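You operate a simulated robot arm through the tools that you are given. There is no shell and no other tool.

The job below is to be done with a simulated two-armed robot. You get a single attempt, and the scene is never put back.

Task
Pick up the black roll with one hand, pass it to the other hand and put it on the back of the laying table. Set down upright: black roll.
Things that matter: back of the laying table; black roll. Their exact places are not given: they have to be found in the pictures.

The check looks at the end state, three seconds after you hand in, the way a careful person would. Anything else that was tipped, shoved, dropped, spilled or broken makes it a failure.

Robot
Two 7-joint arms with four-finger grippers on one trunk, on a base that moves. Base frame: it is fixed to the floor where the robot stands at the start and does not move with it; the origin is under the middle of the robot, x ahead of it, y to its left, z up; the surface under the hand at the start is at about z = 900. Readings come in mm, rad, newtons and seconds.
The left shoulder is at the start at [40, 181, 1130], the right one opposite. With the tool pointing down near the work surface each hand reaches from about 320 to 840 mm from the robot's upright axis, wherever it stands, measured 20 degrees to its own side. Places, roughly: back of the laying table (124x20 cm) [-1520, -940, 860]. Payload 3.67 kg a hand.
Tool frame (each hand has its own): the origin (TCP) lies between the finger pads and is the grasp point; the fingertips stand 28 mm ahead of it; z points along the fingers, y is the line along which they close. The gripper opens to 112 mm; its body begins 73 mm behind the TCP.
Orientation is that of the tool frame in the base frame, as a unit quaternion [w, x, y, z]. With the fingers straight down and closing along the base's y, the tool's x points along the base's -x, its y along +y and its z along -z.

Tools
- The arms move only by the tool servo_tool. It takes "left_steps", "right_steps" or both (then of equal length, played together; a hand with none holds still); each is a list of rows, each a list of 2 entries, a list of its own where there are three numbers: the shift along the base's x, y, z in units of 25 mm (1.0 is 25 mm), then the turn, a rotation vector about the base's x, y, z in units of 5 degrees (1.0 is 5 degrees). In form: [[[dx, dy, dz], [ax, ay, az]], ...]. A call has 1 to 20 rows; each row shifts and turns the commanded pose from where the row before left it. "left_gripper" and "right_gripper" are, for a hand that has rows, the finger opening in mm, from 0 to 112, set as the call begins (left out, the last holds). A call with a number of a shift or a turn outside -1 to 1 is refused whole. Each row takes 0.2 s and may step no farther than 50 mm and 0.15 rad from the row before; otherwise, or with a gripper value out of range, the whole call is refused. A pose out of reach is approached as far as the arm can. The call stops where the force on the tool passes 40 N (or 10 N more than at its start, if that is more) or the arm is blocked; 0.2 s more then pass. The fingers move at their own pace (about 72.4 mm/s each) and stop on an object; they squeeze with about 29 N. The grip force told is the motor's: it shows also when the fingers shut on nothing. Time passes only in rows, and 0.2 s behind the last, so rows that do not move let the fingers close. The reply holds the time, the measured pose of the TCP, the force on the tool along the base axes, the opening and the grip force, in the units named above and with some noise, with the torque about the TCP (base axes, N m) and any sound that the robot's microphone picked up.
- Cameras (640 x 400 px; columns grow to the right, rows downward): "scene" is now at [112.7, 25, 1370.7]; the picture's right is [0.24, -0.97, 0.00], its down [-0.43, -0.10, -0.90] and it looks along [0.87, 0.21, -0.44] (base axes); focal length 292 px, centre (320, 200). "left" rides on the left gripper at [60, 18, -104] in its tool frame; the picture's right is [-0.29, 0.96, 0.00], its down [-0.80, -0.24, -0.55] and it looks along [-0.53, -0.16, 0.83] (tool axes); focal length 234 px, centre (320, 200). "right" rides on the right gripper at [60, -18, -104] in its tool frame; the picture's right is [0.29, 0.96, 0.00], its down [-0.80, 0.24, -0.55] and it looks along [-0.53, 0.16, 0.83] (tool axes); focal length 234 px, centre (320, 200).
- get_image(camera): a new picture of that camera. No time passes.
- lift_body(by): moves the trunk up (or, below 0, down) by that many mm; the arms and the scene camera ride with it, the base frame stays. It gives what a move gives, with no picture.
- drive_base(legs): drives the robot by 1 to 6 legs, each [ahead, left, turn to the left] in mm, mm and rad, along the robot's own axes; the way and the turn of a leg run together, so that a leg with both is an arc; at most 1500 mm and 3.142 rad a leg. The arms and the cameras ride along, it lands a little off, and it stops where it bumps. It gives what a move gives.
- aim_head(pan, tilt): turns the head with the scene camera to pan (to the left, within 1.501 rad either way) and tilt (down, from -0.506 to 1.204), counted from straight ahead of the robot. It gives what a move gives.
- measure_at(camera, pixels): for up to 12 pixels [column, row] of the newest picture of that camera ("zoom" is the newest enlarged one), the place [x, y, z] in the base frame of the surface seen there, good to about 2 mm. No time passes.
- close_up(camera, box): a new picture of the part [left, top, right, bottom] of that camera's present view, enlarged. No time passes.
- hand_in(): hands the job in; it is judged then, once.

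Unless the task says otherwise, let go and move clear before handing in.

The tools are called as a command line: name --argument value ..., lists and objects as JSON in quotes. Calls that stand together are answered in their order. servo_tool: Moves the arms, as the interface text tells. Its arguments: {"type":"object","properties":{"left_steps":{"type":"array","items":{"type":"array"}},"left_gripper":{"type":"number"},"right_steps":{"type":"array","items":{"type":"array"}},"right_gripper":{"type":"number"}},"required":[]} The other tools are called the same way: lift_body (by) moves the trunk up or down; drive_base (legs) drives the base; aim_head (pan, tilt) turns the head that bears the scene camera; get_image (camera) takes a picture; measure_at (camera, pixels) gives the place of the surface under pixels of a picture; close_up (camera, box) takes an enlarged picture of a part of a camera's view; hand_in () hands the job in.

At the start:

```text
time: 0.0
left_ee_pos: [500.7, 386.1, 1167.9]
left_tool_rot: [0.0, -0.001, 1.0, 0.0]
left_contact_force: [1.0, 0.2, -0.6]
left_moment: [0.01, 0.01, -0.02]
left_finger_gap: 112.2
left_finger_force: 0.0
right_ee_pos: [427.1, -29.0, 1203.8]
right_tool_rot: [-0.001, 0.0, 1.0, 0.0]
right_contact_force: [-0.3, 0.5, -0.2]
right_moment: [0.0, 0.03, -0.02]
right_finger_gap: 111.9
right_finger_force: 0.0
trunk travel left (down, up): [-250.0, 264.0]
robot x, y, heading: [-1.0, -5.4, 0.001]
head pan, tilt (commanded): [0.241, 0.456]
```

scene: 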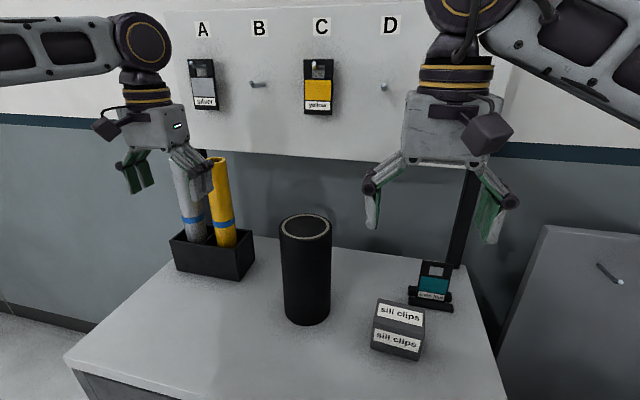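
right: 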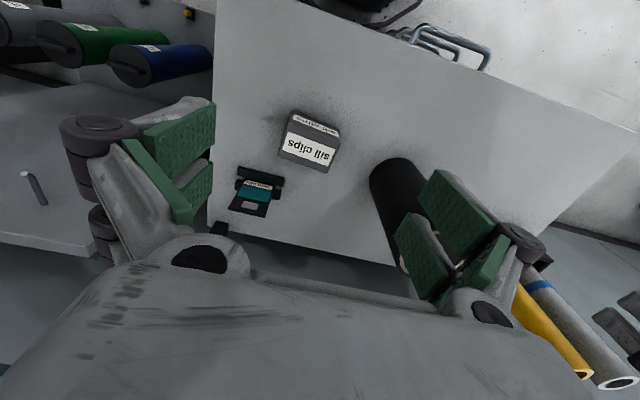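
left: 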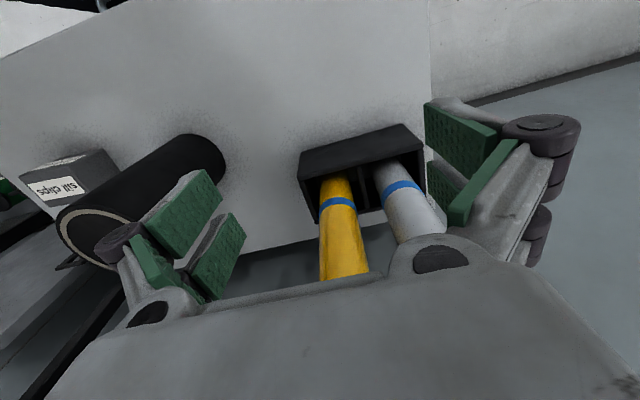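

The scene picture shows the black roll standing upright on the table around pixel (307, 270), with its top ring at (305, 227). I'll measure its top, sides and foot, along with the things near it.

measure_at --camera "scene" --pixels '[[305, 226], [282, 226], [330, 226], [305, 214], [305, 240], [307, 260], [307, 290], [307, 318], [340, 320], [398, 308], [435, 270], [210, 235]]'

close_up --camera "scene" --box '[220, 180, 460, 360]'

```text
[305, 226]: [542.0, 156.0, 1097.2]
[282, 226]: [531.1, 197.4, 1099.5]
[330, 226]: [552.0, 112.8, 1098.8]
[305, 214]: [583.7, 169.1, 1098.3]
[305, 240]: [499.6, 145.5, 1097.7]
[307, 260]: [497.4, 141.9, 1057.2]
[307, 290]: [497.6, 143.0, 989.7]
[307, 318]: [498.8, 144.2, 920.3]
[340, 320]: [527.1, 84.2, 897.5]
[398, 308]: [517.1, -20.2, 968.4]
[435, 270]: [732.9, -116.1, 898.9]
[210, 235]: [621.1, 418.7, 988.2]
```

```text
2.22 times, centred on (340, 270) of scene
```

zoom: 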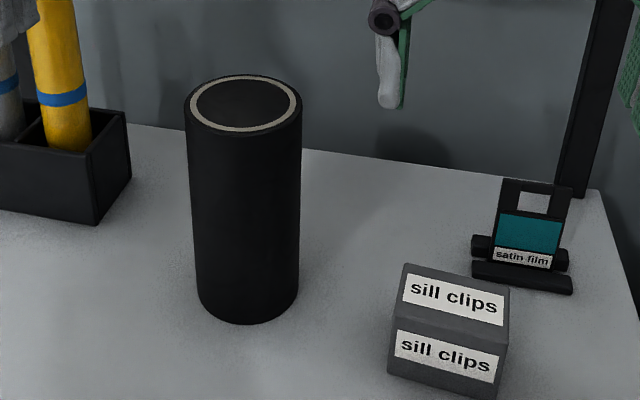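

The roll is about 88 mm across and 200 mm tall, centred near (542, 156), with its foot at z≈898. Before I touch it, I'll look around to find the laying table.

aim_head --pan -1.4 --tilt 0.35

get_image --camera "scene"

```text
time: 1.7
left_ee_pos: [500.1, 386.1, 1167.7]
left_tool_rot: [0.0, 0.0, 1.0, 0.0]
left_contact_force: [0.2, 1.0, 0.9]
left_moment: [0.0, 0.0, 0.02]
left_finger_gap: 112.0
left_finger_force: 0.1
right_ee_pos: [428.0, -29.3, 1204.5]
right_tool_rot: [0.0, 0.0, 1.0, 0.0]
right_contact_force: [-0.5, -0.1, 1.2]
right_moment: [0.01, -0.02, 0.01]
right_finger_gap: 111.9
right_finger_force: 0.0
trunk travel left (down, up): [-250.0, 264.0]
robot x, y, heading: [0.2, 4.1, 0.002]
head pan, tilt (commanded): [-1.4, 0.351]
```

```text
taken
```

scene: 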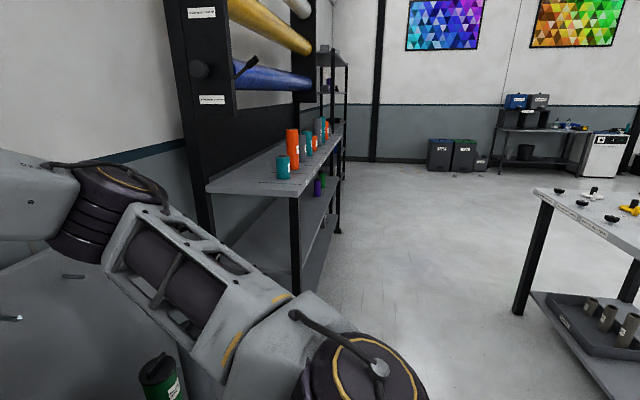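

The far right of this picture shows a table edge at about (540–640, 190–240), which is probably the laying table. I'll measure some points on it and look further round on both sides.

measure_at --camera "scene" --pixels '[[540, 190], [600, 230], [635, 245], [560, 195], [620, 192], [520, 310], [280, 180], [350, 260], [500, 300], [450, 220]]'

aim_head --pan -1.5 --tilt 0.5

get_image --camera "scene"

aim_head --pan 1.5 --tilt 0.5

get_image --camera "scene"

```text
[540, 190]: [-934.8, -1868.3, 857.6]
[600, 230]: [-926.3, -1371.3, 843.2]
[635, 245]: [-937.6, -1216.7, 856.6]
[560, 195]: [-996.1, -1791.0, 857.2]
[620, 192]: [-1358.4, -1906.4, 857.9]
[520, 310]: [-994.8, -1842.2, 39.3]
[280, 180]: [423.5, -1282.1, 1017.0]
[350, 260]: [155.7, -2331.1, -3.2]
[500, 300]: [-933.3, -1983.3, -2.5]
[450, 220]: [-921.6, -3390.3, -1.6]
```

```text
time: 2.4
left_ee_pos: [500.3, 386.4, 1168.2]
left_tool_rot: [0.0, 0.001, 1.0, 0.0]
left_contact_force: [1.0, -0.3, -0.2]
left_moment: [0.01, -0.02, -0.03]
left_finger_gap: 111.9
left_finger_force: 0.2
right_ee_pos: [427.9, -29.2, 1203.2]
right_tool_rot: [0.0, 0.0, 1.0, 0.0]
right_contact_force: [0.3, 0.2, -0.1]
right_moment: [-0.02, 0.01, -0.01]
right_finger_gap: 112.1
right_finger_force: 0.1
trunk travel left (down, up): [-250.0, 264.0]
robot x, y, heading: [0.8, -3.3, 0.004]
head pan, tilt (commanded): [-1.499, 0.499]
```

```text
taken
```

scene: 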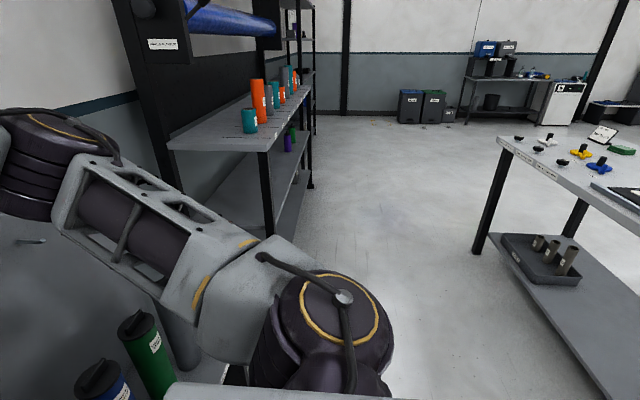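

```text
time: 5.0
left_ee_pos: [500.3, 386.0, 1167.8]
left_tool_rot: [0.0, 0.0, 1.0, 0.0]
left_contact_force: [-0.2, -0.4, 0.0]
left_moment: [0.0, -0.02, 0.01]
left_finger_gap: 112.0
left_finger_force: 0.0
right_ee_pos: [427.8, -30.4, 1202.8]
right_tool_rot: [0.0, -0.001, 1.0, 0.001]
right_contact_force: [0.1, 0.8, 0.7]
right_moment: [-0.01, -0.01, -0.02]
right_finger_gap: 112.2
right_finger_force: 0.1
trunk travel left (down, up): [-250.0, 264.0]
robot x, y, heading: [1.4, 0.4, 0.003]
head pan, tilt (commanded): [1.499, 0.499]
```

```text
taken
```

scene: 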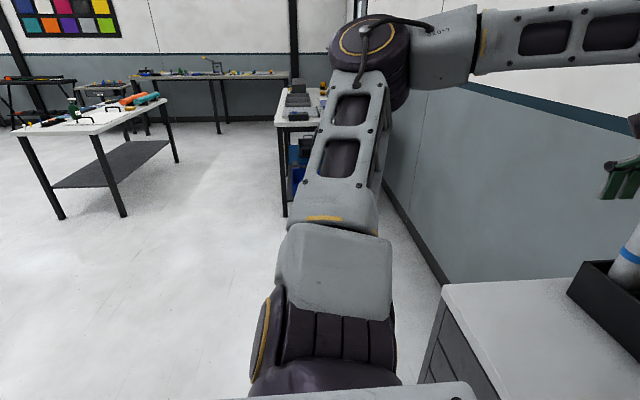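

The laying table's front edge runs along x≈-935 from a corner near y≈-1868, with its top at z≈857, so its back strip is on the far side of it. I'll pick first: look down at the front to measure the table's near edge and the neighbours before planning the grasp.

aim_head --pan 0.2 --tilt 0.75

get_image --camera "scene"

get_image --camera "left"

```text
time: 6.5
left_ee_pos: [499.9, 386.4, 1167.7]
left_tool_rot: [0.0, 0.0, 1.0, 0.0]
left_contact_force: [-0.3, 0.3, -1.0]
left_moment: [-0.02, -0.03, -0.01]
left_finger_gap: 111.9
left_finger_force: 0.2
right_ee_pos: [427.3, -30.4, 1204.1]
right_tool_rot: [0.0, 0.0, 1.0, 0.001]
right_contact_force: [0.7, -0.3, -0.1]
right_moment: [0.02, -0.03, -0.01]
right_finger_gap: 112.0
right_finger_force: 0.1
trunk travel left (down, up): [-250.0, 264.0]
robot x, y, heading: [5.7, -1.7, 0.007]
head pan, tilt (commanded): [0.201, 0.75]
```

```text
taken
```

scene: 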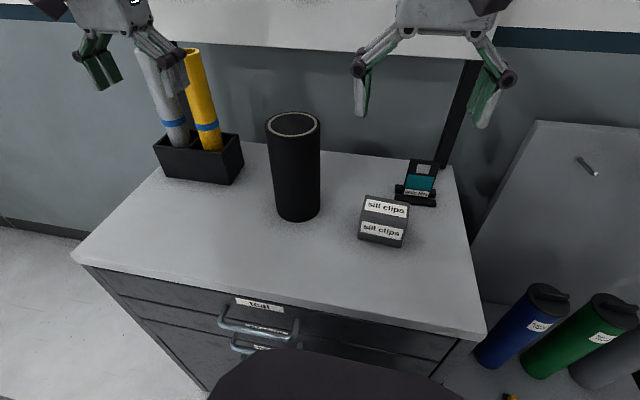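

```text
taken
```

left: 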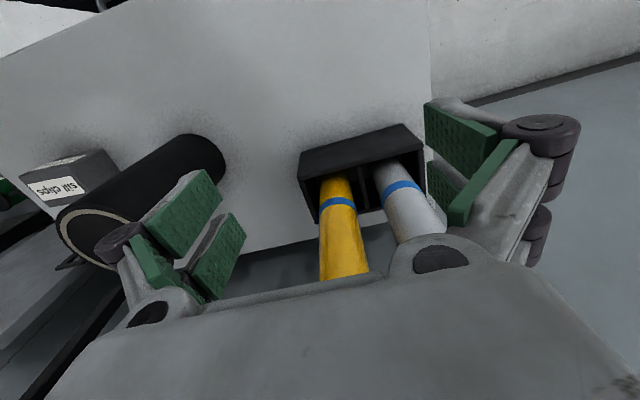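

The roll stands clear at (293, 165), with nothing between it and the robot. I'll measure the table's near edge and the tops of the yellow and silver tubes.

measure_at --camera "scene" --pixels '[[280, 290], [400, 318], [110, 265], [190, 55], [150, 60], [260, 330], [385, 205], [382, 240], [292, 220], [360, 215], [408, 225], [245, 310]]'

measure_at --camera "left" --pixels '[[345, 270], [420, 225], [130, 230], [480, 330], [200, 350], [540, 135], [470, 190]]'

```text
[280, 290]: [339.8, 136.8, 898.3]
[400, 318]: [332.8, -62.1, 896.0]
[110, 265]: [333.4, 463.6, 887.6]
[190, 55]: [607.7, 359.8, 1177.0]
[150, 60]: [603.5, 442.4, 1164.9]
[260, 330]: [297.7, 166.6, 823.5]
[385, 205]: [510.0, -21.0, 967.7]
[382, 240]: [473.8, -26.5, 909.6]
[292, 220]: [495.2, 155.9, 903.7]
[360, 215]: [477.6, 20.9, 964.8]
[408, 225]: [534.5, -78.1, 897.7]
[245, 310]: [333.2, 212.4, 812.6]
```

```text
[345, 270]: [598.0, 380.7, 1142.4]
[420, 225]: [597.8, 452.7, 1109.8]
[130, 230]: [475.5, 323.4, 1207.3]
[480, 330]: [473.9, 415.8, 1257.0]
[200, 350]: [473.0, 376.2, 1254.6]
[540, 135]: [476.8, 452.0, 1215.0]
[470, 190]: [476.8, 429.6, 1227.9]
```

The table's near edge is at x≈333, and the left palm is only about 27 mm thick either side of its axis, so a slightly pitched side grasp from the front will fit. I'll back the base off 180 mm to give the left arm room.

drive_base --legs '[[-180, 0, 0]]'

get_image --camera "scene"

```text
time: 8.0
left_ee_pos: [322.6, 386.9, 1167.9]
left_tool_rot: [0.0, 0.0, 1.0, 0.0]
left_contact_force: [-0.7, 0.2, 0.8]
left_moment: [-0.02, 0.0, -0.01]
left_finger_gap: 111.8
left_finger_force: 0.0
right_ee_pos: [248.6, -30.2, 1204.3]
right_tool_rot: [0.0, 0.001, 1.0, 0.0]
right_contact_force: [0.2, -0.1, 0.7]
right_moment: [-0.02, -0.01, -0.02]
right_finger_gap: 111.9
right_finger_force: 0.0
trunk travel left (down, up): [-250.0, 264.0]
robot x, y, heading: [-173.4, 1.0, 0.0]
head pan, tilt (commanded): [0.201, 0.75]
```

```text
taken
```

scene: 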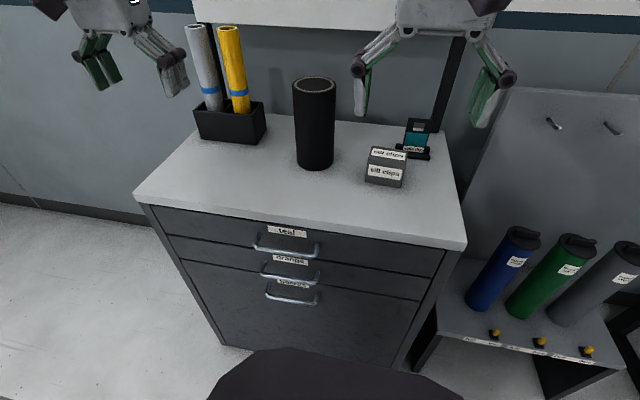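

The base backed off cleanly and the roll at (314, 123) is untouched. Next I'll bring the left hand in line with the roll (y≈156) while pitching it 70° forward, and move the right hand aside.

servo_tool --left_steps '[[[0.2, -0.66, 0], [0, -1, 0]], [[0.2, -0.66, 0], [0, -1, 0]], [[0.2, -0.66, 0], [0, -1, 0]], [[0.2, -0.66, 0], [0, -1, 0]], [[0.2, -0.66, 0], [0, -1, 0]], [[0.2, -0.66, 0], [0, -1, 0]], [[0.2, -0.66, 0], [0, -1, 0]], [[0.2, -0.66, 0], [0, -1, 0]], [[0.2, -0.66, 0], [0, -1, 0]], [[0.2, -0.66, 0], [0, -1, 0]], [[0.2, -0.66, 0], [0, -1, 0]], [[0.2, -0.66, 0], [0, -1, 0]], [[0.2, -0.66, 0], [0, -1, 0]], [[0.2, -0.66, 0], [0, -1, 0]]]' --right_steps '[[[0, -0.4, 0], [0, 0, 0]], [[0, -0.4, 0], [0, 0, 0]], [[0, -0.4, 0], [0, 0, 0]], [[0, -0.4, 0], [0, 0, 0]], [[0, -0.4, 0], [0, 0, 0]], [[0, -0.4, 0], [0, 0, 0]], [[0, -0.4, 0], [0, 0, 0]], [[0, -0.4, 0], [0, 0, 0]], [[0, -0.4, 0], [0, 0, 0]], [[0, -0.4, 0], [0, 0, 0]], [[0, -0.4, 0], [0, 0, 0]], [[0, -0.4, 0], [0, 0, 0]], [[0, -0.4, 0], [0, 0, 0]], [[0, -0.4, 0], [0, 0, 0]]]' --left_gripper 112

get_image --camera "scene"

get_image --camera "left"

```text
time: 11.0
left_ee_pos: [392.1, 153.4, 1167.9]
left_tool_rot: [0.575, 0.001, 0.818, 0.0]
left_contact_force: [1.7, 0.2, -0.4]
left_moment: [0.0, 0.01, 0.03]
left_finger_gap: 112.2
left_finger_force: 0.0
right_ee_pos: [250.3, -171.2, 1204.2]
right_tool_rot: [0.0, 0.0, 1.0, 0.001]
right_contact_force: [0.1, -0.1, 0.1]
right_moment: [0.03, 0.03, -0.01]
right_finger_gap: 112.0
right_finger_force: 0.0
trunk travel left (down, up): [-250.0, 264.0]
robot x, y, heading: [-177.8, 1.9, -0.0]
head pan, tilt (commanded): [0.201, 0.75]
```

```text
taken
```

scene: 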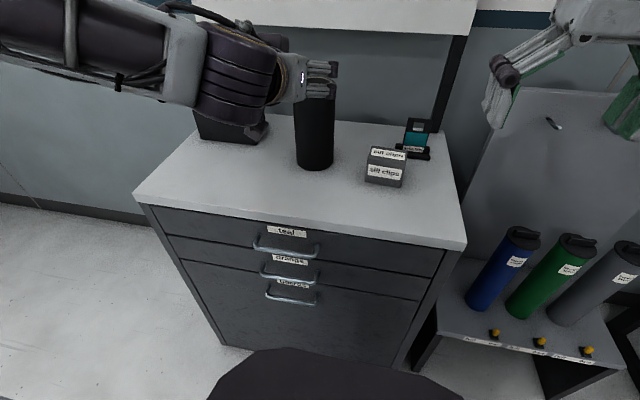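

```text
taken
```

left: 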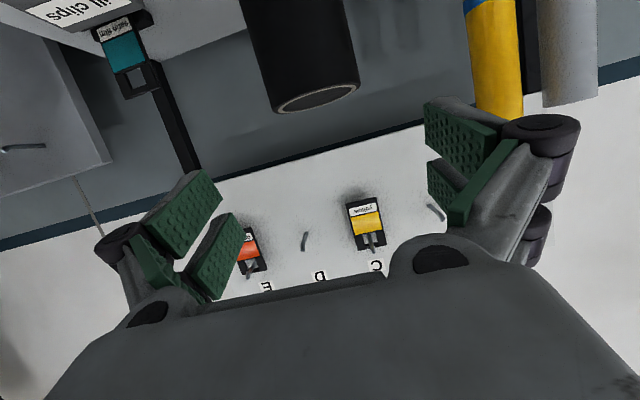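

The left hand reached the 20° pitch exactly, at (392, 153, 1168), facing the roll. I'll lower it to grasp height (z≈968) in front of the roll and correct y.

servo_tool --left_steps '[[[0, 0.1, -1], [0, 0, 0]], [[0, 0, -1], [0, 0, 0]], [[0, 0, -1], [0, 0, 0]], [[0, 0, -1], [0, 0, 0]], [[0, 0, -1], [0, 0, 0]], [[0, 0, -1], [0, 0, 0]], [[0, 0, -1], [0, 0, 0]], [[0, 0, -1], [0, 0, 0]]]' --left_gripper 112

get_image --camera "scene"

get_image --camera "left"

```text
time: 12.8
left_ee_pos: [393.4, 157.9, 966.6]
left_tool_rot: [0.574, -0.001, 0.819, 0.0]
left_contact_force: [0.4, 0.0, 0.8]
left_moment: [-0.02, 0.02, 0.01]
left_finger_gap: 111.8
left_finger_force: 0.0
right_ee_pos: [251.0, -169.8, 1203.4]
right_tool_rot: [-0.001, -0.001, 1.0, 0.0]
right_contact_force: [0.2, -0.6, -0.8]
right_moment: [-0.02, 0.0, -0.02]
right_finger_gap: 111.9
right_finger_force: 0.0
trunk travel left (down, up): [-250.0, 264.0]
robot x, y, heading: [-178.6, -0.3, 0.001]
head pan, tilt (commanded): [0.201, 0.75]
```

```text
taken
```

scene: 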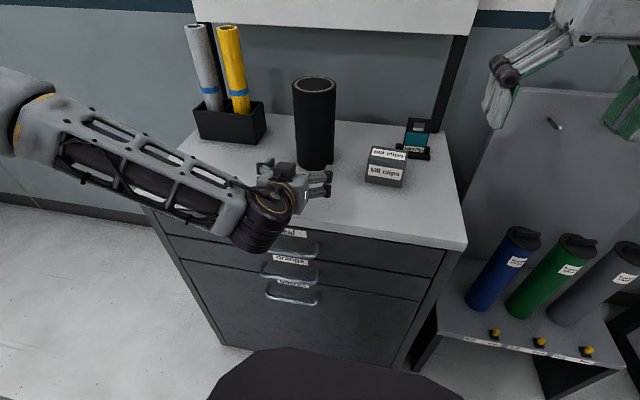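

```text
taken
```

left: 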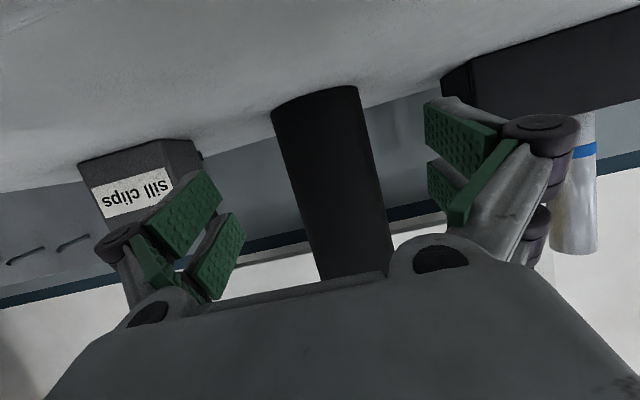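

The roll sits between the open left fingers in the wrist picture. I'll re-measure its top rim from the new viewpoint before sliding in.

close_up --camera "scene" --box '[260, 60, 380, 180]'

measure_at --camera "scene" --pixels '[[315, 84], [295, 85], [335, 85], [315, 77], [315, 92], [315, 120], [300, 130], [330, 130]]'

```text
3.33 times, centred on (320, 120) of scene
```

zoom: 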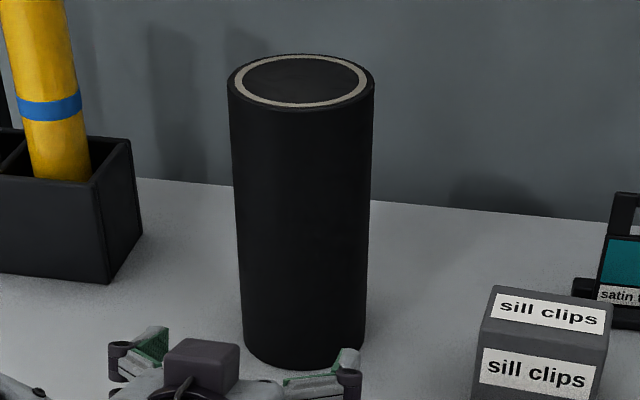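

```text
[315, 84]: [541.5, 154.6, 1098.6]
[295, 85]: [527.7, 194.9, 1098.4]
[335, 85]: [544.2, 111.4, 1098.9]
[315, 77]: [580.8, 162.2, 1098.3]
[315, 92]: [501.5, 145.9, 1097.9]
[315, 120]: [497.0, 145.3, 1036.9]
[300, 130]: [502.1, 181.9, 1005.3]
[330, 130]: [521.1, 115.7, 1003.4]
```

The roll's centre measures (541, 155.5) with a radius of about 45, and the left hand is aligned to within 2–3 mm. I'll slide forward 147 mm so the TCP lies on the roll's axis, leaving the gripper open.

servo_tool --left_steps '[[[0.98, -0.08, 0], [0, 0, 0]], [[0.98, 0, 0], [0, 0, 0]], [[0.98, 0, 0], [0, 0, 0]], [[0.98, 0, 0], [0, 0, 0]], [[0.98, 0, 0], [0, 0, 0]], [[0.98, 0, 0], [0, 0, 0]]]' --left_gripper 112

get_image --camera "scene"

get_image --camera "left"

```text
time: 14.2
left_ee_pos: [539.8, 154.4, 966.9]
left_tool_rot: [0.572, 0.0, 0.82, 0.0]
left_contact_force: [0.1, 0.2, -0.5]
left_moment: [0.02, 0.0, 0.0]
left_finger_gap: 111.9
left_finger_force: 0.1
right_ee_pos: [250.3, -170.4, 1203.5]
right_tool_rot: [-0.001, 0.001, 1.0, 0.0]
right_contact_force: [0.1, 0.1, -0.8]
right_moment: [0.01, 0.01, 0.01]
right_finger_gap: 111.9
right_finger_force: 0.1
trunk travel left (down, up): [-250.0, 264.0]
robot x, y, heading: [-179.6, 2.4, -0.0]
head pan, tilt (commanded): [0.201, 0.75]
```

```text
taken
```

scene: 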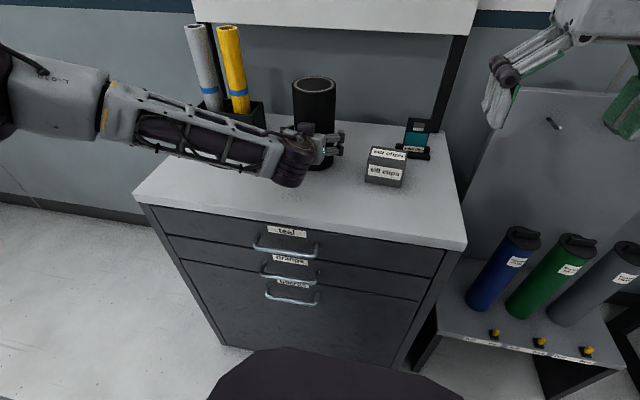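

```text
taken
```

left: 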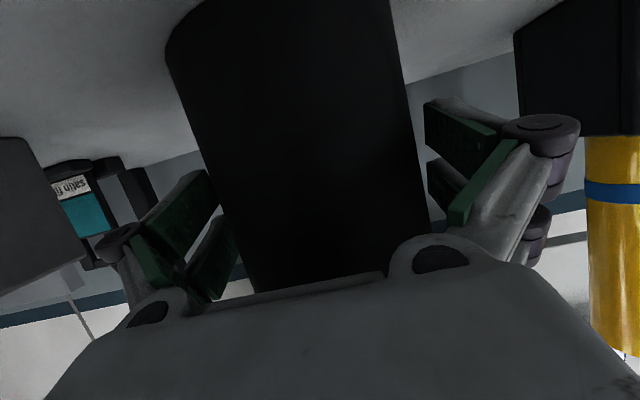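

The hand has straddled the roll with no contact force, and the TCP is at (540, 154, 967) on the roll's axis. I'll close the left fingers and let them settle.

servo_tool --left_steps '[[[0, 0, 0], [0, 0, 0]], [[0, 0, 0], [0, 0, 0]], [[0, 0, 0], [0, 0, 0]], [[0, 0, 0], [0, 0, 0]], [[0, 0, 0], [0, 0, 0]]]' --left_gripper 60

```text
time: 15.4
left_ee_pos: [538.3, 154.0, 966.9]
left_tool_rot: [0.574, -0.001, 0.819, 0.001]
left_contact_force: [-0.8, -0.1, 1.3]
left_moment: [0.2, 0.22, 0.03]
left_finger_gap: 95.1
left_finger_force: 29.1
right_ee_pos: [249.8, -170.2, 1203.9]
right_tool_rot: [0.0, 0.0, 1.0, 0.0]
right_contact_force: [0.1, 0.7, 0.2]
right_moment: [-0.01, 0.01, 0.0]
right_finger_gap: 111.9
right_finger_force: 0.0
trunk travel left (down, up): [-250.0, 264.0]
robot x, y, heading: [-176.7, -5.2, -0.004]
head pan, tilt (commanded): [0.201, 0.75]
```

The fingers stopped on the roll at a 95 mm gap with 29 N grip force. I'll lift slowly by 30 mm and check that the roll comes with the hand.

servo_tool --left_steps '[[[0, 0, 0.3], [0, 0, 0]], [[0, 0, 0.3], [0, 0, 0]], [[0, 0, 0.3], [0, 0, 0]], [[0, 0, 0.3], [0, 0, 0]]]' --left_gripper 60

close_up --camera "scene" --box '[240, 60, 400, 200]'

get_image --camera "left"

```text
time: 16.4
left_ee_pos: [539.6, 154.8, 998.4]
left_tool_rot: [0.574, 0.0, 0.819, 0.0]
left_contact_force: [-0.1, -0.7, -3.9]
left_moment: [-0.04, -0.02, 0.02]
left_finger_gap: 95.2
left_finger_force: 29.0
right_ee_pos: [250.1, -170.0, 1203.9]
right_tool_rot: [-0.001, 0.0, 1.0, -0.001]
right_contact_force: [-0.1, -0.5, -0.2]
right_moment: [-0.03, -0.03, -0.02]
right_finger_gap: 111.7
right_finger_force: 0.0
trunk travel left (down, up): [-250.0, 264.0]
robot x, y, heading: [-177.9, -3.8, -0.001]
head pan, tilt (commanded): [0.201, 0.75]
```

```text
2.86 times, centred on (320, 130) of scene
```

zoom: 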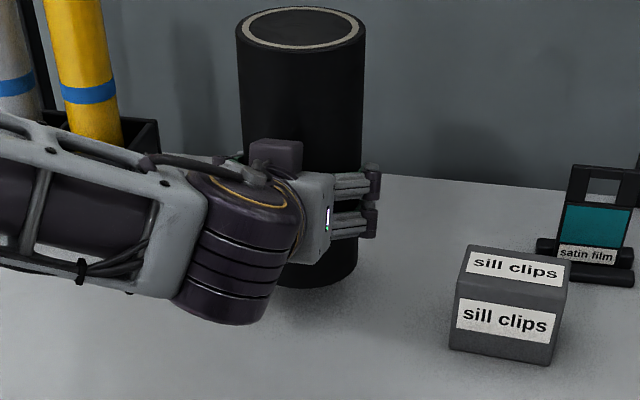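

```text
taken
```

left: 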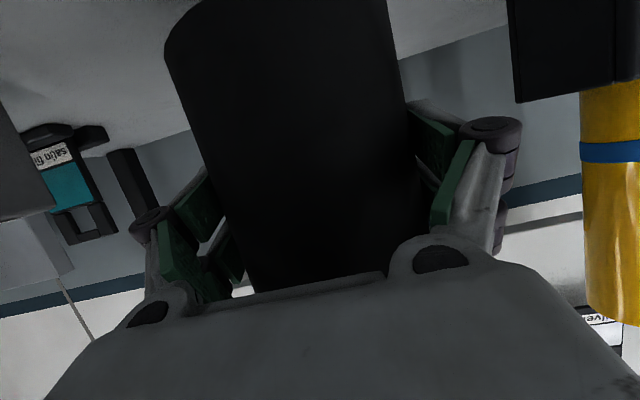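

The roll lifted cleanly and stayed upright, with about 4 N of weight on the left hand. I'll raise it to z≈1060 so it clears everything, then back the base off for handover in free space.

servo_tool --left_steps '[[[0, 0, 0.6], [0, 0, 0]], [[0, 0, 0.6], [0, 0, 0]], [[0, 0, 0.6], [0, 0, 0]], [[0, 0, 0.6], [0, 0, 0]], [[0, 0, 0.6], [0, 0, 0]]]' --left_gripper 60

drive_base --legs '[[-220, 0, 0]]'

get_image --camera "scene"

```text
time: 17.6
left_ee_pos: [539.5, 155.8, 1072.7]
left_tool_rot: [0.574, 0.0, 0.819, 0.0]
left_contact_force: [0.1, 0.5, -3.7]
left_moment: [-0.02, 0.0, 0.01]
left_finger_gap: 95.0
left_finger_force: 28.9
right_ee_pos: [250.0, -170.1, 1203.0]
right_tool_rot: [0.0, 0.001, 1.0, 0.0]
right_contact_force: [0.4, -0.6, -0.7]
right_moment: [0.02, 0.0, 0.01]
right_finger_gap: 112.0
right_finger_force: 0.0
trunk travel left (down, up): [-250.0, 264.0]
robot x, y, heading: [-176.4, -2.6, -0.005]
head pan, tilt (commanded): [0.201, 0.75]
```

```text
time: 19.3
left_ee_pos: [320.2, 156.9, 1071.6]
left_tool_rot: [0.573, 0.0, 0.819, 0.0]
left_contact_force: [-0.3, 0.2, -3.8]
left_moment: [0.02, 0.0, 0.01]
left_finger_gap: 94.8
left_finger_force: 29.1
right_ee_pos: [28.9, -170.4, 1203.1]
right_tool_rot: [0.0, 0.0, 1.0, 0.0]
right_contact_force: [-0.1, -0.3, 0.5]
right_moment: [0.04, -0.03, -0.02]
right_finger_gap: 111.7
right_finger_force: 0.0
trunk travel left (down, up): [-250.0, 264.0]
robot x, y, heading: [-396.3, -0.5, -0.002]
head pan, tilt (commanded): [0.201, 0.75]
```

```text
taken
```

scene: 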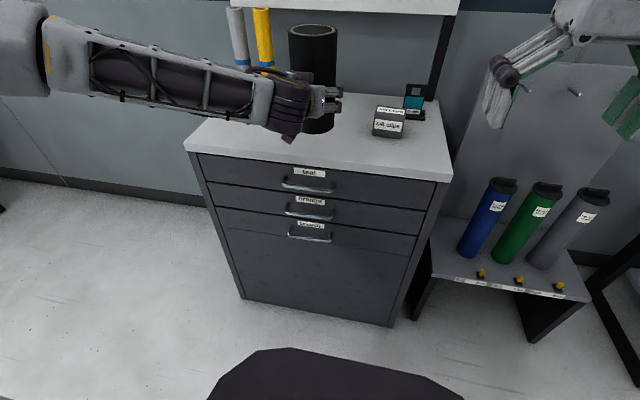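

The roll is held steady about 716 mm ahead of the robot. I'll bring it nearer the middle (about 560 ahead, 30 left) with the left hand turned 25° to the right, while raising the right hand above the roll's top.

servo_tool --left_steps '[[[-0.78, -0.63, 0], [0, 0, -0.625]], [[-0.78, -0.63, 0], [0, 0, -0.625]], [[-0.78, -0.63, 0], [0, 0, -0.625]], [[-0.78, -0.63, 0], [0, 0, -0.625]], [[-0.78, -0.63, 0], [0, 0, -0.625]], [[-0.78, -0.63, 0], [0, 0, -0.625]], [[-0.78, -0.63, 0], [0, 0, -0.625]], [[-0.78, -0.63, 0], [0, 0, -0.625]]]' --right_steps '[[[0, 0, 0.4], [0, 0, 0]], [[0, 0, 0.4], [0, 0, 0]], [[0, 0, 0.4], [0, 0, 0]], [[0, 0, 0.4], [0, 0, 0]], [[0, 0, 0.4], [0, 0, 0]], [[0, 0, 0.4], [0, 0, 0]], [[0, 0, 0.4], [0, 0, 0]], [[0, 0, 0.4], [0, 0, 0]]]' --left_gripper 60 --right_gripper 112

aim_head --pan 0.0 --tilt 0.6

get_image --camera "scene"

get_image --camera "right"

```text
time: 21.1
left_ee_pos: [162.7, 30.9, 1074.4]
left_tool_rot: [0.56, 0.177, 0.8, -0.123]
left_contact_force: [0.4, 0.4, -5.1]
left_moment: [0.03, 0.01, 0.05]
left_finger_gap: 94.9
left_finger_force: 28.9
right_ee_pos: [29.4, -170.4, 1284.0]
right_tool_rot: [0.0, 0.001, 1.0, 0.0]
right_contact_force: [-0.3, -0.7, 0.1]
right_moment: [-0.04, -0.01, 0.06]
right_finger_gap: 111.9
right_finger_force: 0.0
trunk travel left (down, up): [-250.0, 264.0]
robot x, y, heading: [-395.8, 1.3, 0.0]
head pan, tilt (commanded): [0.201, 0.75]
```

```text
time: 21.8
left_ee_pos: [163.2, 30.4, 1074.0]
left_tool_rot: [0.56, 0.176, 0.8, -0.123]
left_contact_force: [0.5, 0.1, -4.0]
left_moment: [0.0, 0.01, 0.02]
left_finger_gap: 94.9
left_finger_force: 28.8
right_ee_pos: [29.0, -171.0, 1283.1]
right_tool_rot: [0.0, -0.001, 1.0, 0.0]
right_contact_force: [-0.1, -0.2, 0.0]
right_moment: [0.01, -0.01, 0.03]
right_finger_gap: 111.8
right_finger_force: 0.1
trunk travel left (down, up): [-250.0, 264.0]
robot x, y, heading: [-396.4, 1.2, 0.0]
head pan, tilt (commanded): [0.0, 0.6]
```

```text
taken
```

scene: 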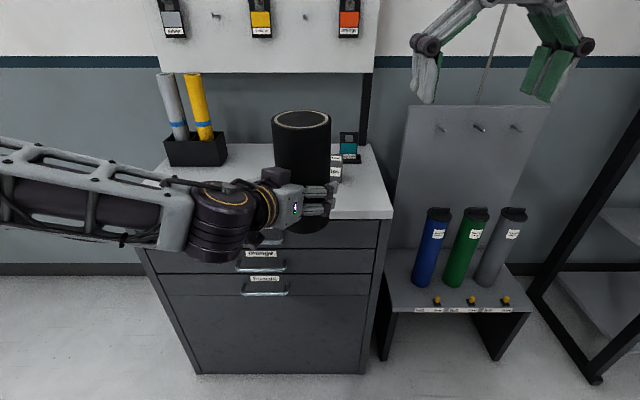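

```text
taken
```

right: 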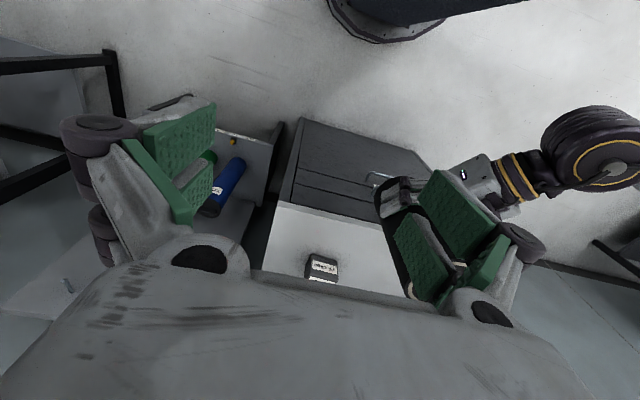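

The roll's top rim at (302, 119) is in clear view and the right hand is above and to its right. I'll measure the rim so I can position the right hand over it.

measure_at --camera "scene" --pixels '[[302, 119], [274, 120], [329, 120], [302, 112], [302, 128], [302, 145], [303, 215], [330, 185], [330, 210], [275, 172]]'

close_up --camera "scene" --box '[200, 90, 400, 240]'

```text
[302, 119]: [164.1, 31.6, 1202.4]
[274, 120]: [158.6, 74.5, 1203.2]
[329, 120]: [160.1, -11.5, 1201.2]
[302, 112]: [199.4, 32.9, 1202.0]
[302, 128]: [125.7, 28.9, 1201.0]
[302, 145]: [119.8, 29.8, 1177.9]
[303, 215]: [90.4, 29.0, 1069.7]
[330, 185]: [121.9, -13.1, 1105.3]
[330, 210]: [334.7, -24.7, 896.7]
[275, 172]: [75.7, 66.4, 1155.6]
```

```text
2.67 times, centred on (300, 165) of scene
```

zoom: 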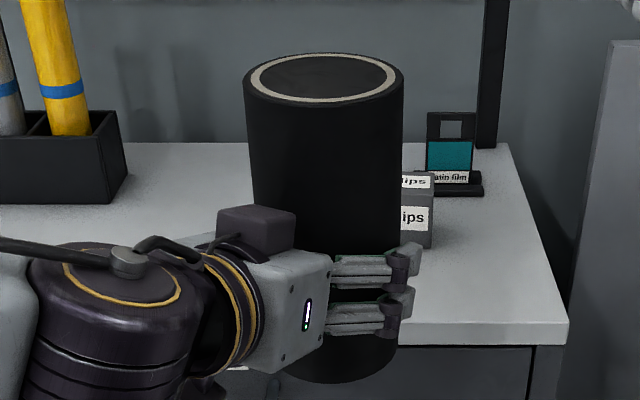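

The roll's top centre is at (163, 31.5, 1202). The highest parts of the left hand near it are the finger knuckles (z≈1105–1120) and a block at z≈1156. I'll bring the right hand over the roll at z≈1283, yawed -25° so its fingers close in line with the left ones.

servo_tool --right_steps '[[[0.536, 0.81, 0], [0, 0, -0.5]], [[0.536, 0.81, 0], [0, 0, -0.5]], [[0.536, 0.81, 0], [0, 0, -0.5]], [[0.536, 0.81, 0], [0, 0, -0.5]], [[0.536, 0.81, 0], [0, 0, -0.5]], [[0.536, 0.81, 0], [0, 0, -0.5]], [[0.536, 0.81, 0], [0, 0, -0.5]], [[0.536, 0.81, 0], [0, 0, -0.5]], [[0.536, 0.81, 0], [0, 0, -0.5]], [[0.536, 0.81, 0], [0, 0, -0.5]]]' --right_gripper 112

get_image --camera "scene"

get_image --camera "right"

```text
time: 24.0
left_ee_pos: [164.0, 31.7, 1072.5]
left_tool_rot: [0.561, 0.176, 0.8, -0.125]
left_contact_force: [-0.5, -0.5, -4.8]
left_moment: [0.02, 0.03, -0.02]
left_finger_gap: 95.1
left_finger_force: 29.4
right_ee_pos: [164.2, 32.1, 1281.4]
right_tool_rot: [0.0, 0.217, 0.976, -0.001]
right_contact_force: [0.7, 0.0, 0.5]
right_moment: [-0.02, 0.02, -0.01]
right_finger_gap: 112.0
right_finger_force: 0.0
trunk travel left (down, up): [-250.0, 264.0]
robot x, y, heading: [-400.6, -3.4, 0.006]
head pan, tilt (commanded): [0.0, 0.6]
```

```text
taken
```

scene: 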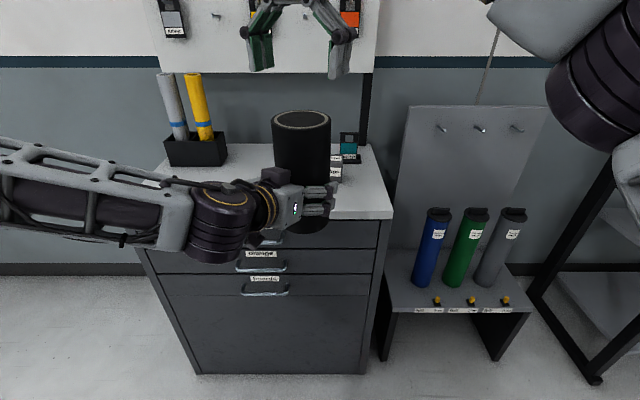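

```text
taken
```

right: 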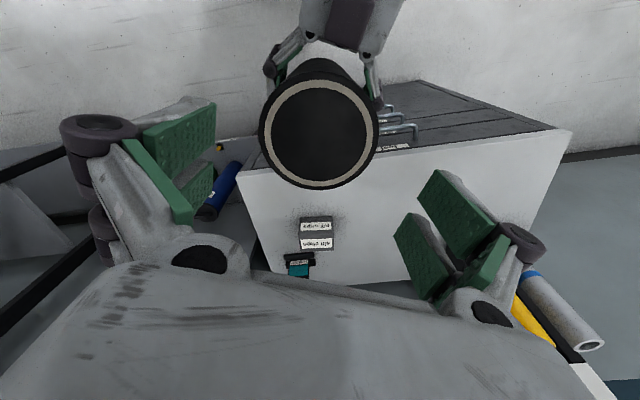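

The wrist picture shows the roll's ring at (319, 133), centred between the open right fingers. I'll double-check the centre with the right camera before descending.

measure_at --camera "right" --pixels '[[319, 135], [265, 130], [372, 130], [319, 85], [319, 185]]'

```text
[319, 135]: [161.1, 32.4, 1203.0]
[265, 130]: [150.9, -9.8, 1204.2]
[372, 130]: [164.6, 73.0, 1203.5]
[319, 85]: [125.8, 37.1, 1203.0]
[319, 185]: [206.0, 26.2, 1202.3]
```

The centre agrees at about (163, 32), in line with the right TCP. I'll lower the right hand 108 mm so the pads straddle the roll's top, staying above the left fingers.

servo_tool --right_steps '[[[0, 0, -0.72], [0, 0, 0]], [[0, 0, -0.72], [0, 0, 0]], [[0, 0, -0.72], [0, 0, 0]], [[0, 0, -0.72], [0, 0, 0]], [[0, 0, -0.72], [0, 0, 0]], [[0, 0, -0.72], [0, 0, 0]]]' --right_gripper 112

get_image --camera "scene"

close_up --camera "scene" --box '[200, 60, 400, 240]'

```text
time: 25.4
left_ee_pos: [163.0, 30.3, 1071.5]
left_tool_rot: [0.559, 0.176, 0.801, -0.123]
left_contact_force: [0.1, 0.8, -3.5]
left_moment: [0.02, -0.02, -0.02]
left_finger_gap: 95.1
left_finger_force: 28.9
right_ee_pos: [162.1, 31.9, 1175.3]
right_tool_rot: [0.0, 0.217, 0.976, 0.0]
right_contact_force: [-0.9, 0.6, -0.5]
right_moment: [0.01, 0.03, 0.0]
right_finger_gap: 112.0
right_finger_force: 0.0
trunk travel left (down, up): [-250.0, 264.0]
robot x, y, heading: [-403.0, 1.5, 0.004]
head pan, tilt (commanded): [0.0, 0.6]
```

```text
taken
```

scene: 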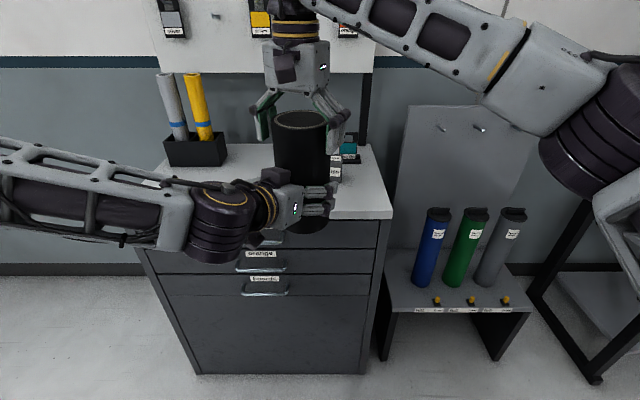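

```text
2.22 times, centred on (300, 150) of scene
```

zoom: 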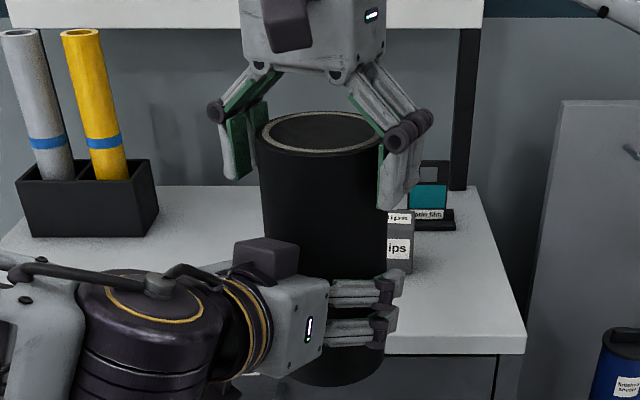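

The right fingers straddle the roll's top with good clearance above the left fingers. I'll go 8 mm deeper, then close the right gripper while the left still holds.

servo_tool --right_steps '[[[0, 0, -0.32], [0, 0, 0]], [[0, 0, 0], [0, 0, 0]]]' --right_gripper 112

servo_tool --right_steps '[[[0, 0, 0], [0, 0, 0]], [[0, 0, 0], [0, 0, 0]], [[0, 0, 0], [0, 0, 0]], [[0, 0, 0], [0, 0, 0]], [[0, 0, 0], [0, 0, 0]]]' --right_gripper 60

close_up --camera "scene" --box '[200, 60, 400, 240]'

```text
time: 26.0
left_ee_pos: [162.9, 29.9, 1072.2]
left_tool_rot: [0.56, 0.177, 0.8, -0.124]
left_contact_force: [0.1, -1.3, -4.6]
left_moment: [0.0, -0.02, -0.01]
left_finger_gap: 95.0
left_finger_force: 29.0
right_ee_pos: [163.6, 32.6, 1166.0]
right_tool_rot: [0.0, 0.217, 0.976, 0.0]
right_contact_force: [-0.6, 0.0, -1.4]
right_moment: [0.0, 0.0, 0.0]
right_finger_gap: 111.8
right_finger_force: 0.1
trunk travel left (down, up): [-250.0, 264.0]
robot x, y, heading: [-395.2, 0.6, 0.0]
head pan, tilt (commanded): [0.0, 0.6]
```

```text
time: 27.2
left_ee_pos: [163.4, 30.7, 1071.3]
left_tool_rot: [0.559, 0.175, 0.801, -0.123]
left_contact_force: [6.0, 14.2, -10.8]
left_moment: [-0.42, 0.29, 0.25]
left_finger_gap: 95.2
left_finger_force: 29.0
right_ee_pos: [162.7, 32.5, 1166.6]
right_tool_rot: [0.0, 0.217, 0.976, -0.001]
right_contact_force: [-5.6, -13.8, 6.2]
right_moment: [-0.96, 0.24, -0.26]
right_finger_gap: 94.9
right_finger_force: 29.2
trunk travel left (down, up): [-250.0, 264.0]
robot x, y, heading: [-398.0, 0.4, -0.001]
head pan, tilt (commanded): [0.0, 0.6]
```

```text
2.22 times, centred on (300, 150) of scene
```

zoom: 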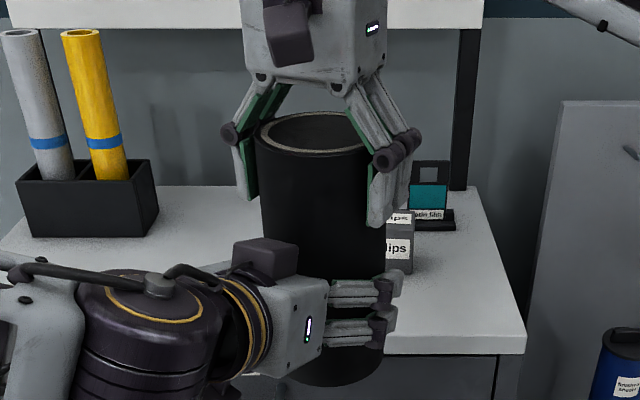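

Both hands now hold the roll, with gaps of 95 mm and 29 N each, but there is about 14 N of sideways strain between them. I'll shift the right hand about 1.5 mm with that force to relax it before the left lets go.

servo_tool --right_steps '[[[-0.03, -0.06, 0], [0, 0, 0]], [[0, 0, 0], [0, 0, 0]]]' --right_gripper 60

```text
time: 27.8
left_ee_pos: [162.4, 30.5, 1072.9]
left_tool_rot: [0.56, 0.176, 0.8, -0.124]
left_contact_force: [4.2, 10.1, -7.9]
left_moment: [-0.37, 0.52, 0.72]
left_finger_gap: 95.2
left_finger_force: 29.7
right_ee_pos: [162.8, 31.0, 1168.5]
right_tool_rot: [0.001, 0.217, 0.976, 0.0]
right_contact_force: [-4.0, -10.1, 4.7]
right_moment: [-0.57, -0.1, -0.67]
right_finger_gap: 95.2
right_finger_force: 28.4
trunk travel left (down, up): [-250.0, 264.0]
robot x, y, heading: [-400.0, -1.5, -0.006]
head pan, tilt (commanded): [0.0, 0.6]
```

The strain dropped to about 10 N, so I'll keep shifting in the same direction with a slight lift.

servo_tool --right_steps '[[[-0.04, -0.1, 0.03], [0, 0, 0]], [[0, 0, 0], [0, 0, 0]]]' --right_gripper 60

```text
time: 28.4
left_ee_pos: [162.8, 28.8, 1072.8]
left_tool_rot: [0.56, 0.179, 0.799, -0.125]
left_contact_force: [-3.7, -4.0, -3.4]
left_moment: [0.08, 0.04, 0.7]
left_finger_gap: 95.2
left_finger_force: 29.2
right_ee_pos: [162.4, 28.2, 1168.6]
right_tool_rot: [0.0, 0.216, 0.976, 0.001]
right_contact_force: [3.8, 3.7, 0.2]
right_moment: [0.29, -0.38, -0.67]
right_finger_gap: 95.2
right_finger_force: 29.6
trunk travel left (down, up): [-250.0, 264.0]
robot x, y, heading: [-402.2, -3.4, -0.001]
head pan, tilt (commanded): [0.0, 0.6]
```

The strain between the hands is now only about 4 N. I'll open the left gripper while the right keeps hold.

servo_tool --left_steps '[[[0, 0, 0], [0, 0, 0]], [[0, 0, 0], [0, 0, 0]], [[0, 0, 0], [0, 0, 0]], [[0, 0, 0], [0, 0, 0]]]' --left_gripper 112

close_up --camera "scene" --box '[200, 60, 400, 240]'

get_image --camera "left"

```text
time: 29.4
left_ee_pos: [163.3, 31.6, 1072.9]
left_tool_rot: [0.56, 0.177, 0.8, -0.124]
left_contact_force: [-0.2, -0.7, -0.1]
left_moment: [0.01, 0.03, -0.03]
left_finger_gap: 111.9
left_finger_force: 0.0
right_ee_pos: [161.8, 28.9, 1169.2]
right_tool_rot: [-0.001, 0.217, 0.976, 0.0]
right_contact_force: [-0.3, -0.2, -0.3]
right_moment: [-0.03, 0.0, 0.01]
right_finger_gap: 94.8
right_finger_force: 28.6
trunk travel left (down, up): [-250.0, 264.0]
robot x, y, heading: [-399.0, 3.1, -0.003]
head pan, tilt (commanded): [0.0, 0.6]
```

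```text
2.22 times, centred on (300, 150) of scene
```

zoom: 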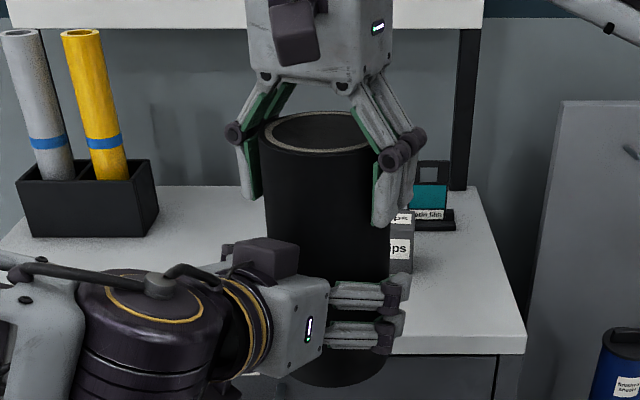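

```text
taken
```

left: 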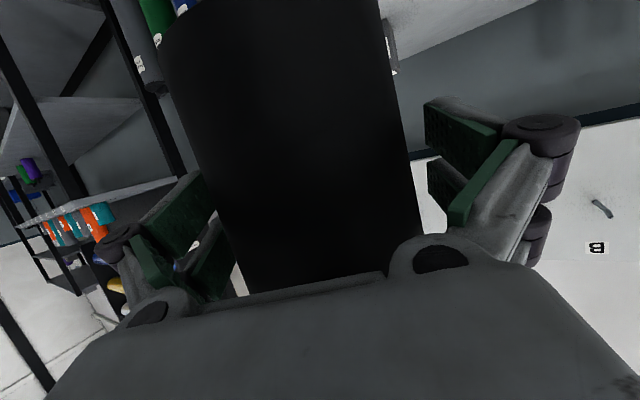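

The left gripper is open and the roll hangs in the right hand, but the right hand's reading shows no weight yet. I'll wait two steps and re-read before moving anything.

servo_tool --right_steps '[[[0, 0, 0], [0, 0, 0]], [[0, 0, 0], [0, 0, 0]]]' --right_gripper 60

measure_at --camera "scene" --pixels '[[302, 119], [302, 128], [302, 145], [302, 165], [300, 235]]'

```text
time: 30.0
left_ee_pos: [163.1, 31.0, 1072.4]
left_tool_rot: [0.56, 0.176, 0.8, -0.123]
left_contact_force: [0.8, 0.1, -0.5]
left_moment: [0.02, 0.02, -0.04]
left_finger_gap: 112.0
left_finger_force: 0.0
right_ee_pos: [162.2, 28.0, 1168.5]
right_tool_rot: [0.0, 0.216, 0.976, 0.0]
right_contact_force: [0.0, -0.1, 0.0]
right_moment: [0.01, 0.02, -0.03]
right_finger_gap: 95.2
right_finger_force: 29.5
trunk travel left (down, up): [-250.0, 264.0]
robot x, y, heading: [-397.5, -1.0, -0.003]
head pan, tilt (commanded): [0.0, 0.6]
```

```text
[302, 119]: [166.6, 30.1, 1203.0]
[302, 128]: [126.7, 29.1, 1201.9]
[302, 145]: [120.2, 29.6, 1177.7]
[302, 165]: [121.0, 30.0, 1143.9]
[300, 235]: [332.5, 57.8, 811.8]
```

The force on both hands reads about zero, but the roll's top is still at z≈1203. I'll test the right grip by raising it 20 mm and watching whether the roll follows.

servo_tool --right_steps '[[[0, 0, 0.2], [0, 0, 0]], [[0, 0, 0.2], [0, 0, 0]], [[0, 0, 0.2], [0, 0, 0]], [[0, 0, 0.2], [0, 0, 0]], [[0, 0, 0], [0, 0, 0]]]' --right_gripper 60

close_up --camera "scene" --box '[200, 60, 400, 240]'

get_image --camera "right"

get_image --camera "left"

```text
time: 31.2
left_ee_pos: [163.3, 31.0, 1073.6]
left_tool_rot: [0.56, 0.176, 0.8, -0.123]
left_contact_force: [-0.7, -0.1, 0.2]
left_moment: [0.0, 0.02, -0.02]
left_finger_gap: 112.3
left_finger_force: 0.0
right_ee_pos: [161.2, 29.0, 1187.2]
right_tool_rot: [-0.002, 0.217, 0.976, 0.0]
right_contact_force: [-0.1, 0.4, -3.5]
right_moment: [0.02, 0.02, 0.0]
right_finger_gap: 95.1
right_finger_force: 29.0
trunk travel left (down, up): [-250.0, 264.0]
robot x, y, heading: [-398.1, 2.1, 0.001]
head pan, tilt (commanded): [0.0, 0.6]
```

```text
2.22 times, centred on (300, 150) of scene
```

zoom: 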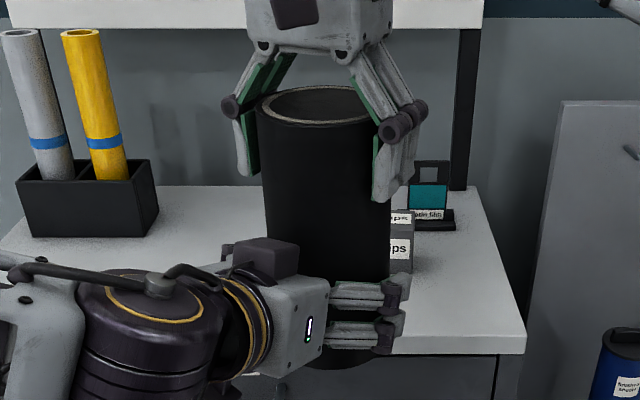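

```text
taken
```

right: 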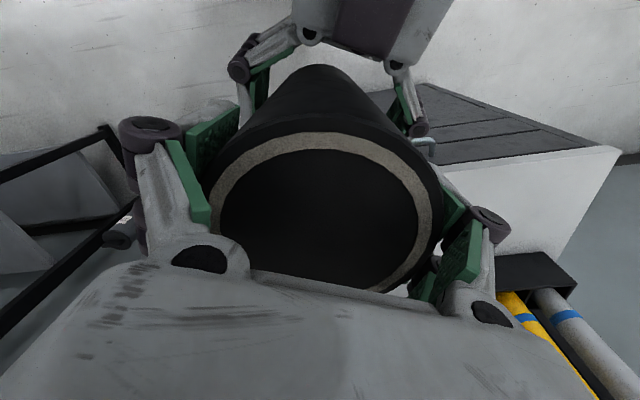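

```text
taken
```

left: 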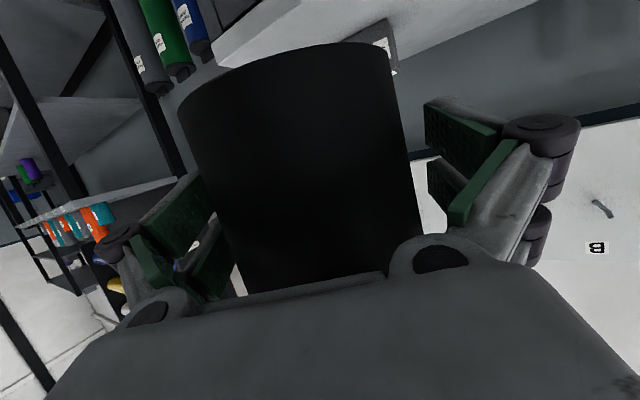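

The roll rose with the right hand, which now reads -3.5 N of weight, so the handover worked. I'll draw the left hand straight back along its approach line, away from the roll.

servo_tool --left_steps '[[[-0.9, 0.42, 0], [0, 0, 0]], [[-0.9, 0.42, 0], [0, 0, 0]], [[-0.9, 0.42, 0], [0, 0, 0]], [[-0.9, 0.42, 0], [0, 0, 0]], [[-0.9, 0.42, 0], [0, 0, 0]]]' --left_gripper 112

get_image --camera "scene"

```text
time: 32.4
left_ee_pos: [107.8, 57.8, 1076.3]
left_tool_rot: [0.561, 0.176, 0.8, -0.123]
left_contact_force: [0.0, 0.1, -0.3]
left_moment: [0.02, 0.0, 0.0]
left_finger_gap: 111.9
left_finger_force: 0.1
left hand out of reach, approached as far as the arm can: row 3, 4, 5
right_ee_pos: [161.6, 29.3, 1187.4]
right_tool_rot: [0.001, 0.217, 0.976, 0.0]
right_contact_force: [0.6, 0.1, -4.2]
right_moment: [-0.01, 0.0, 0.01]
right_finger_gap: 94.9
right_finger_force: 28.5
trunk travel left (down, up): [-250.0, 264.0]
robot x, y, heading: [-400.3, 3.0, 0.002]
head pan, tilt (commanded): [0.0, 0.6]
```

```text
taken
```

scene: 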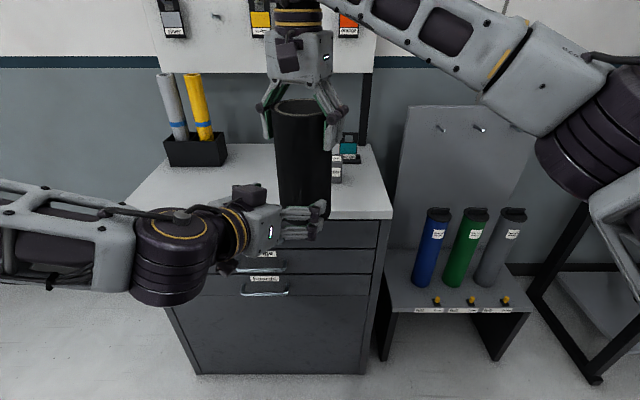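

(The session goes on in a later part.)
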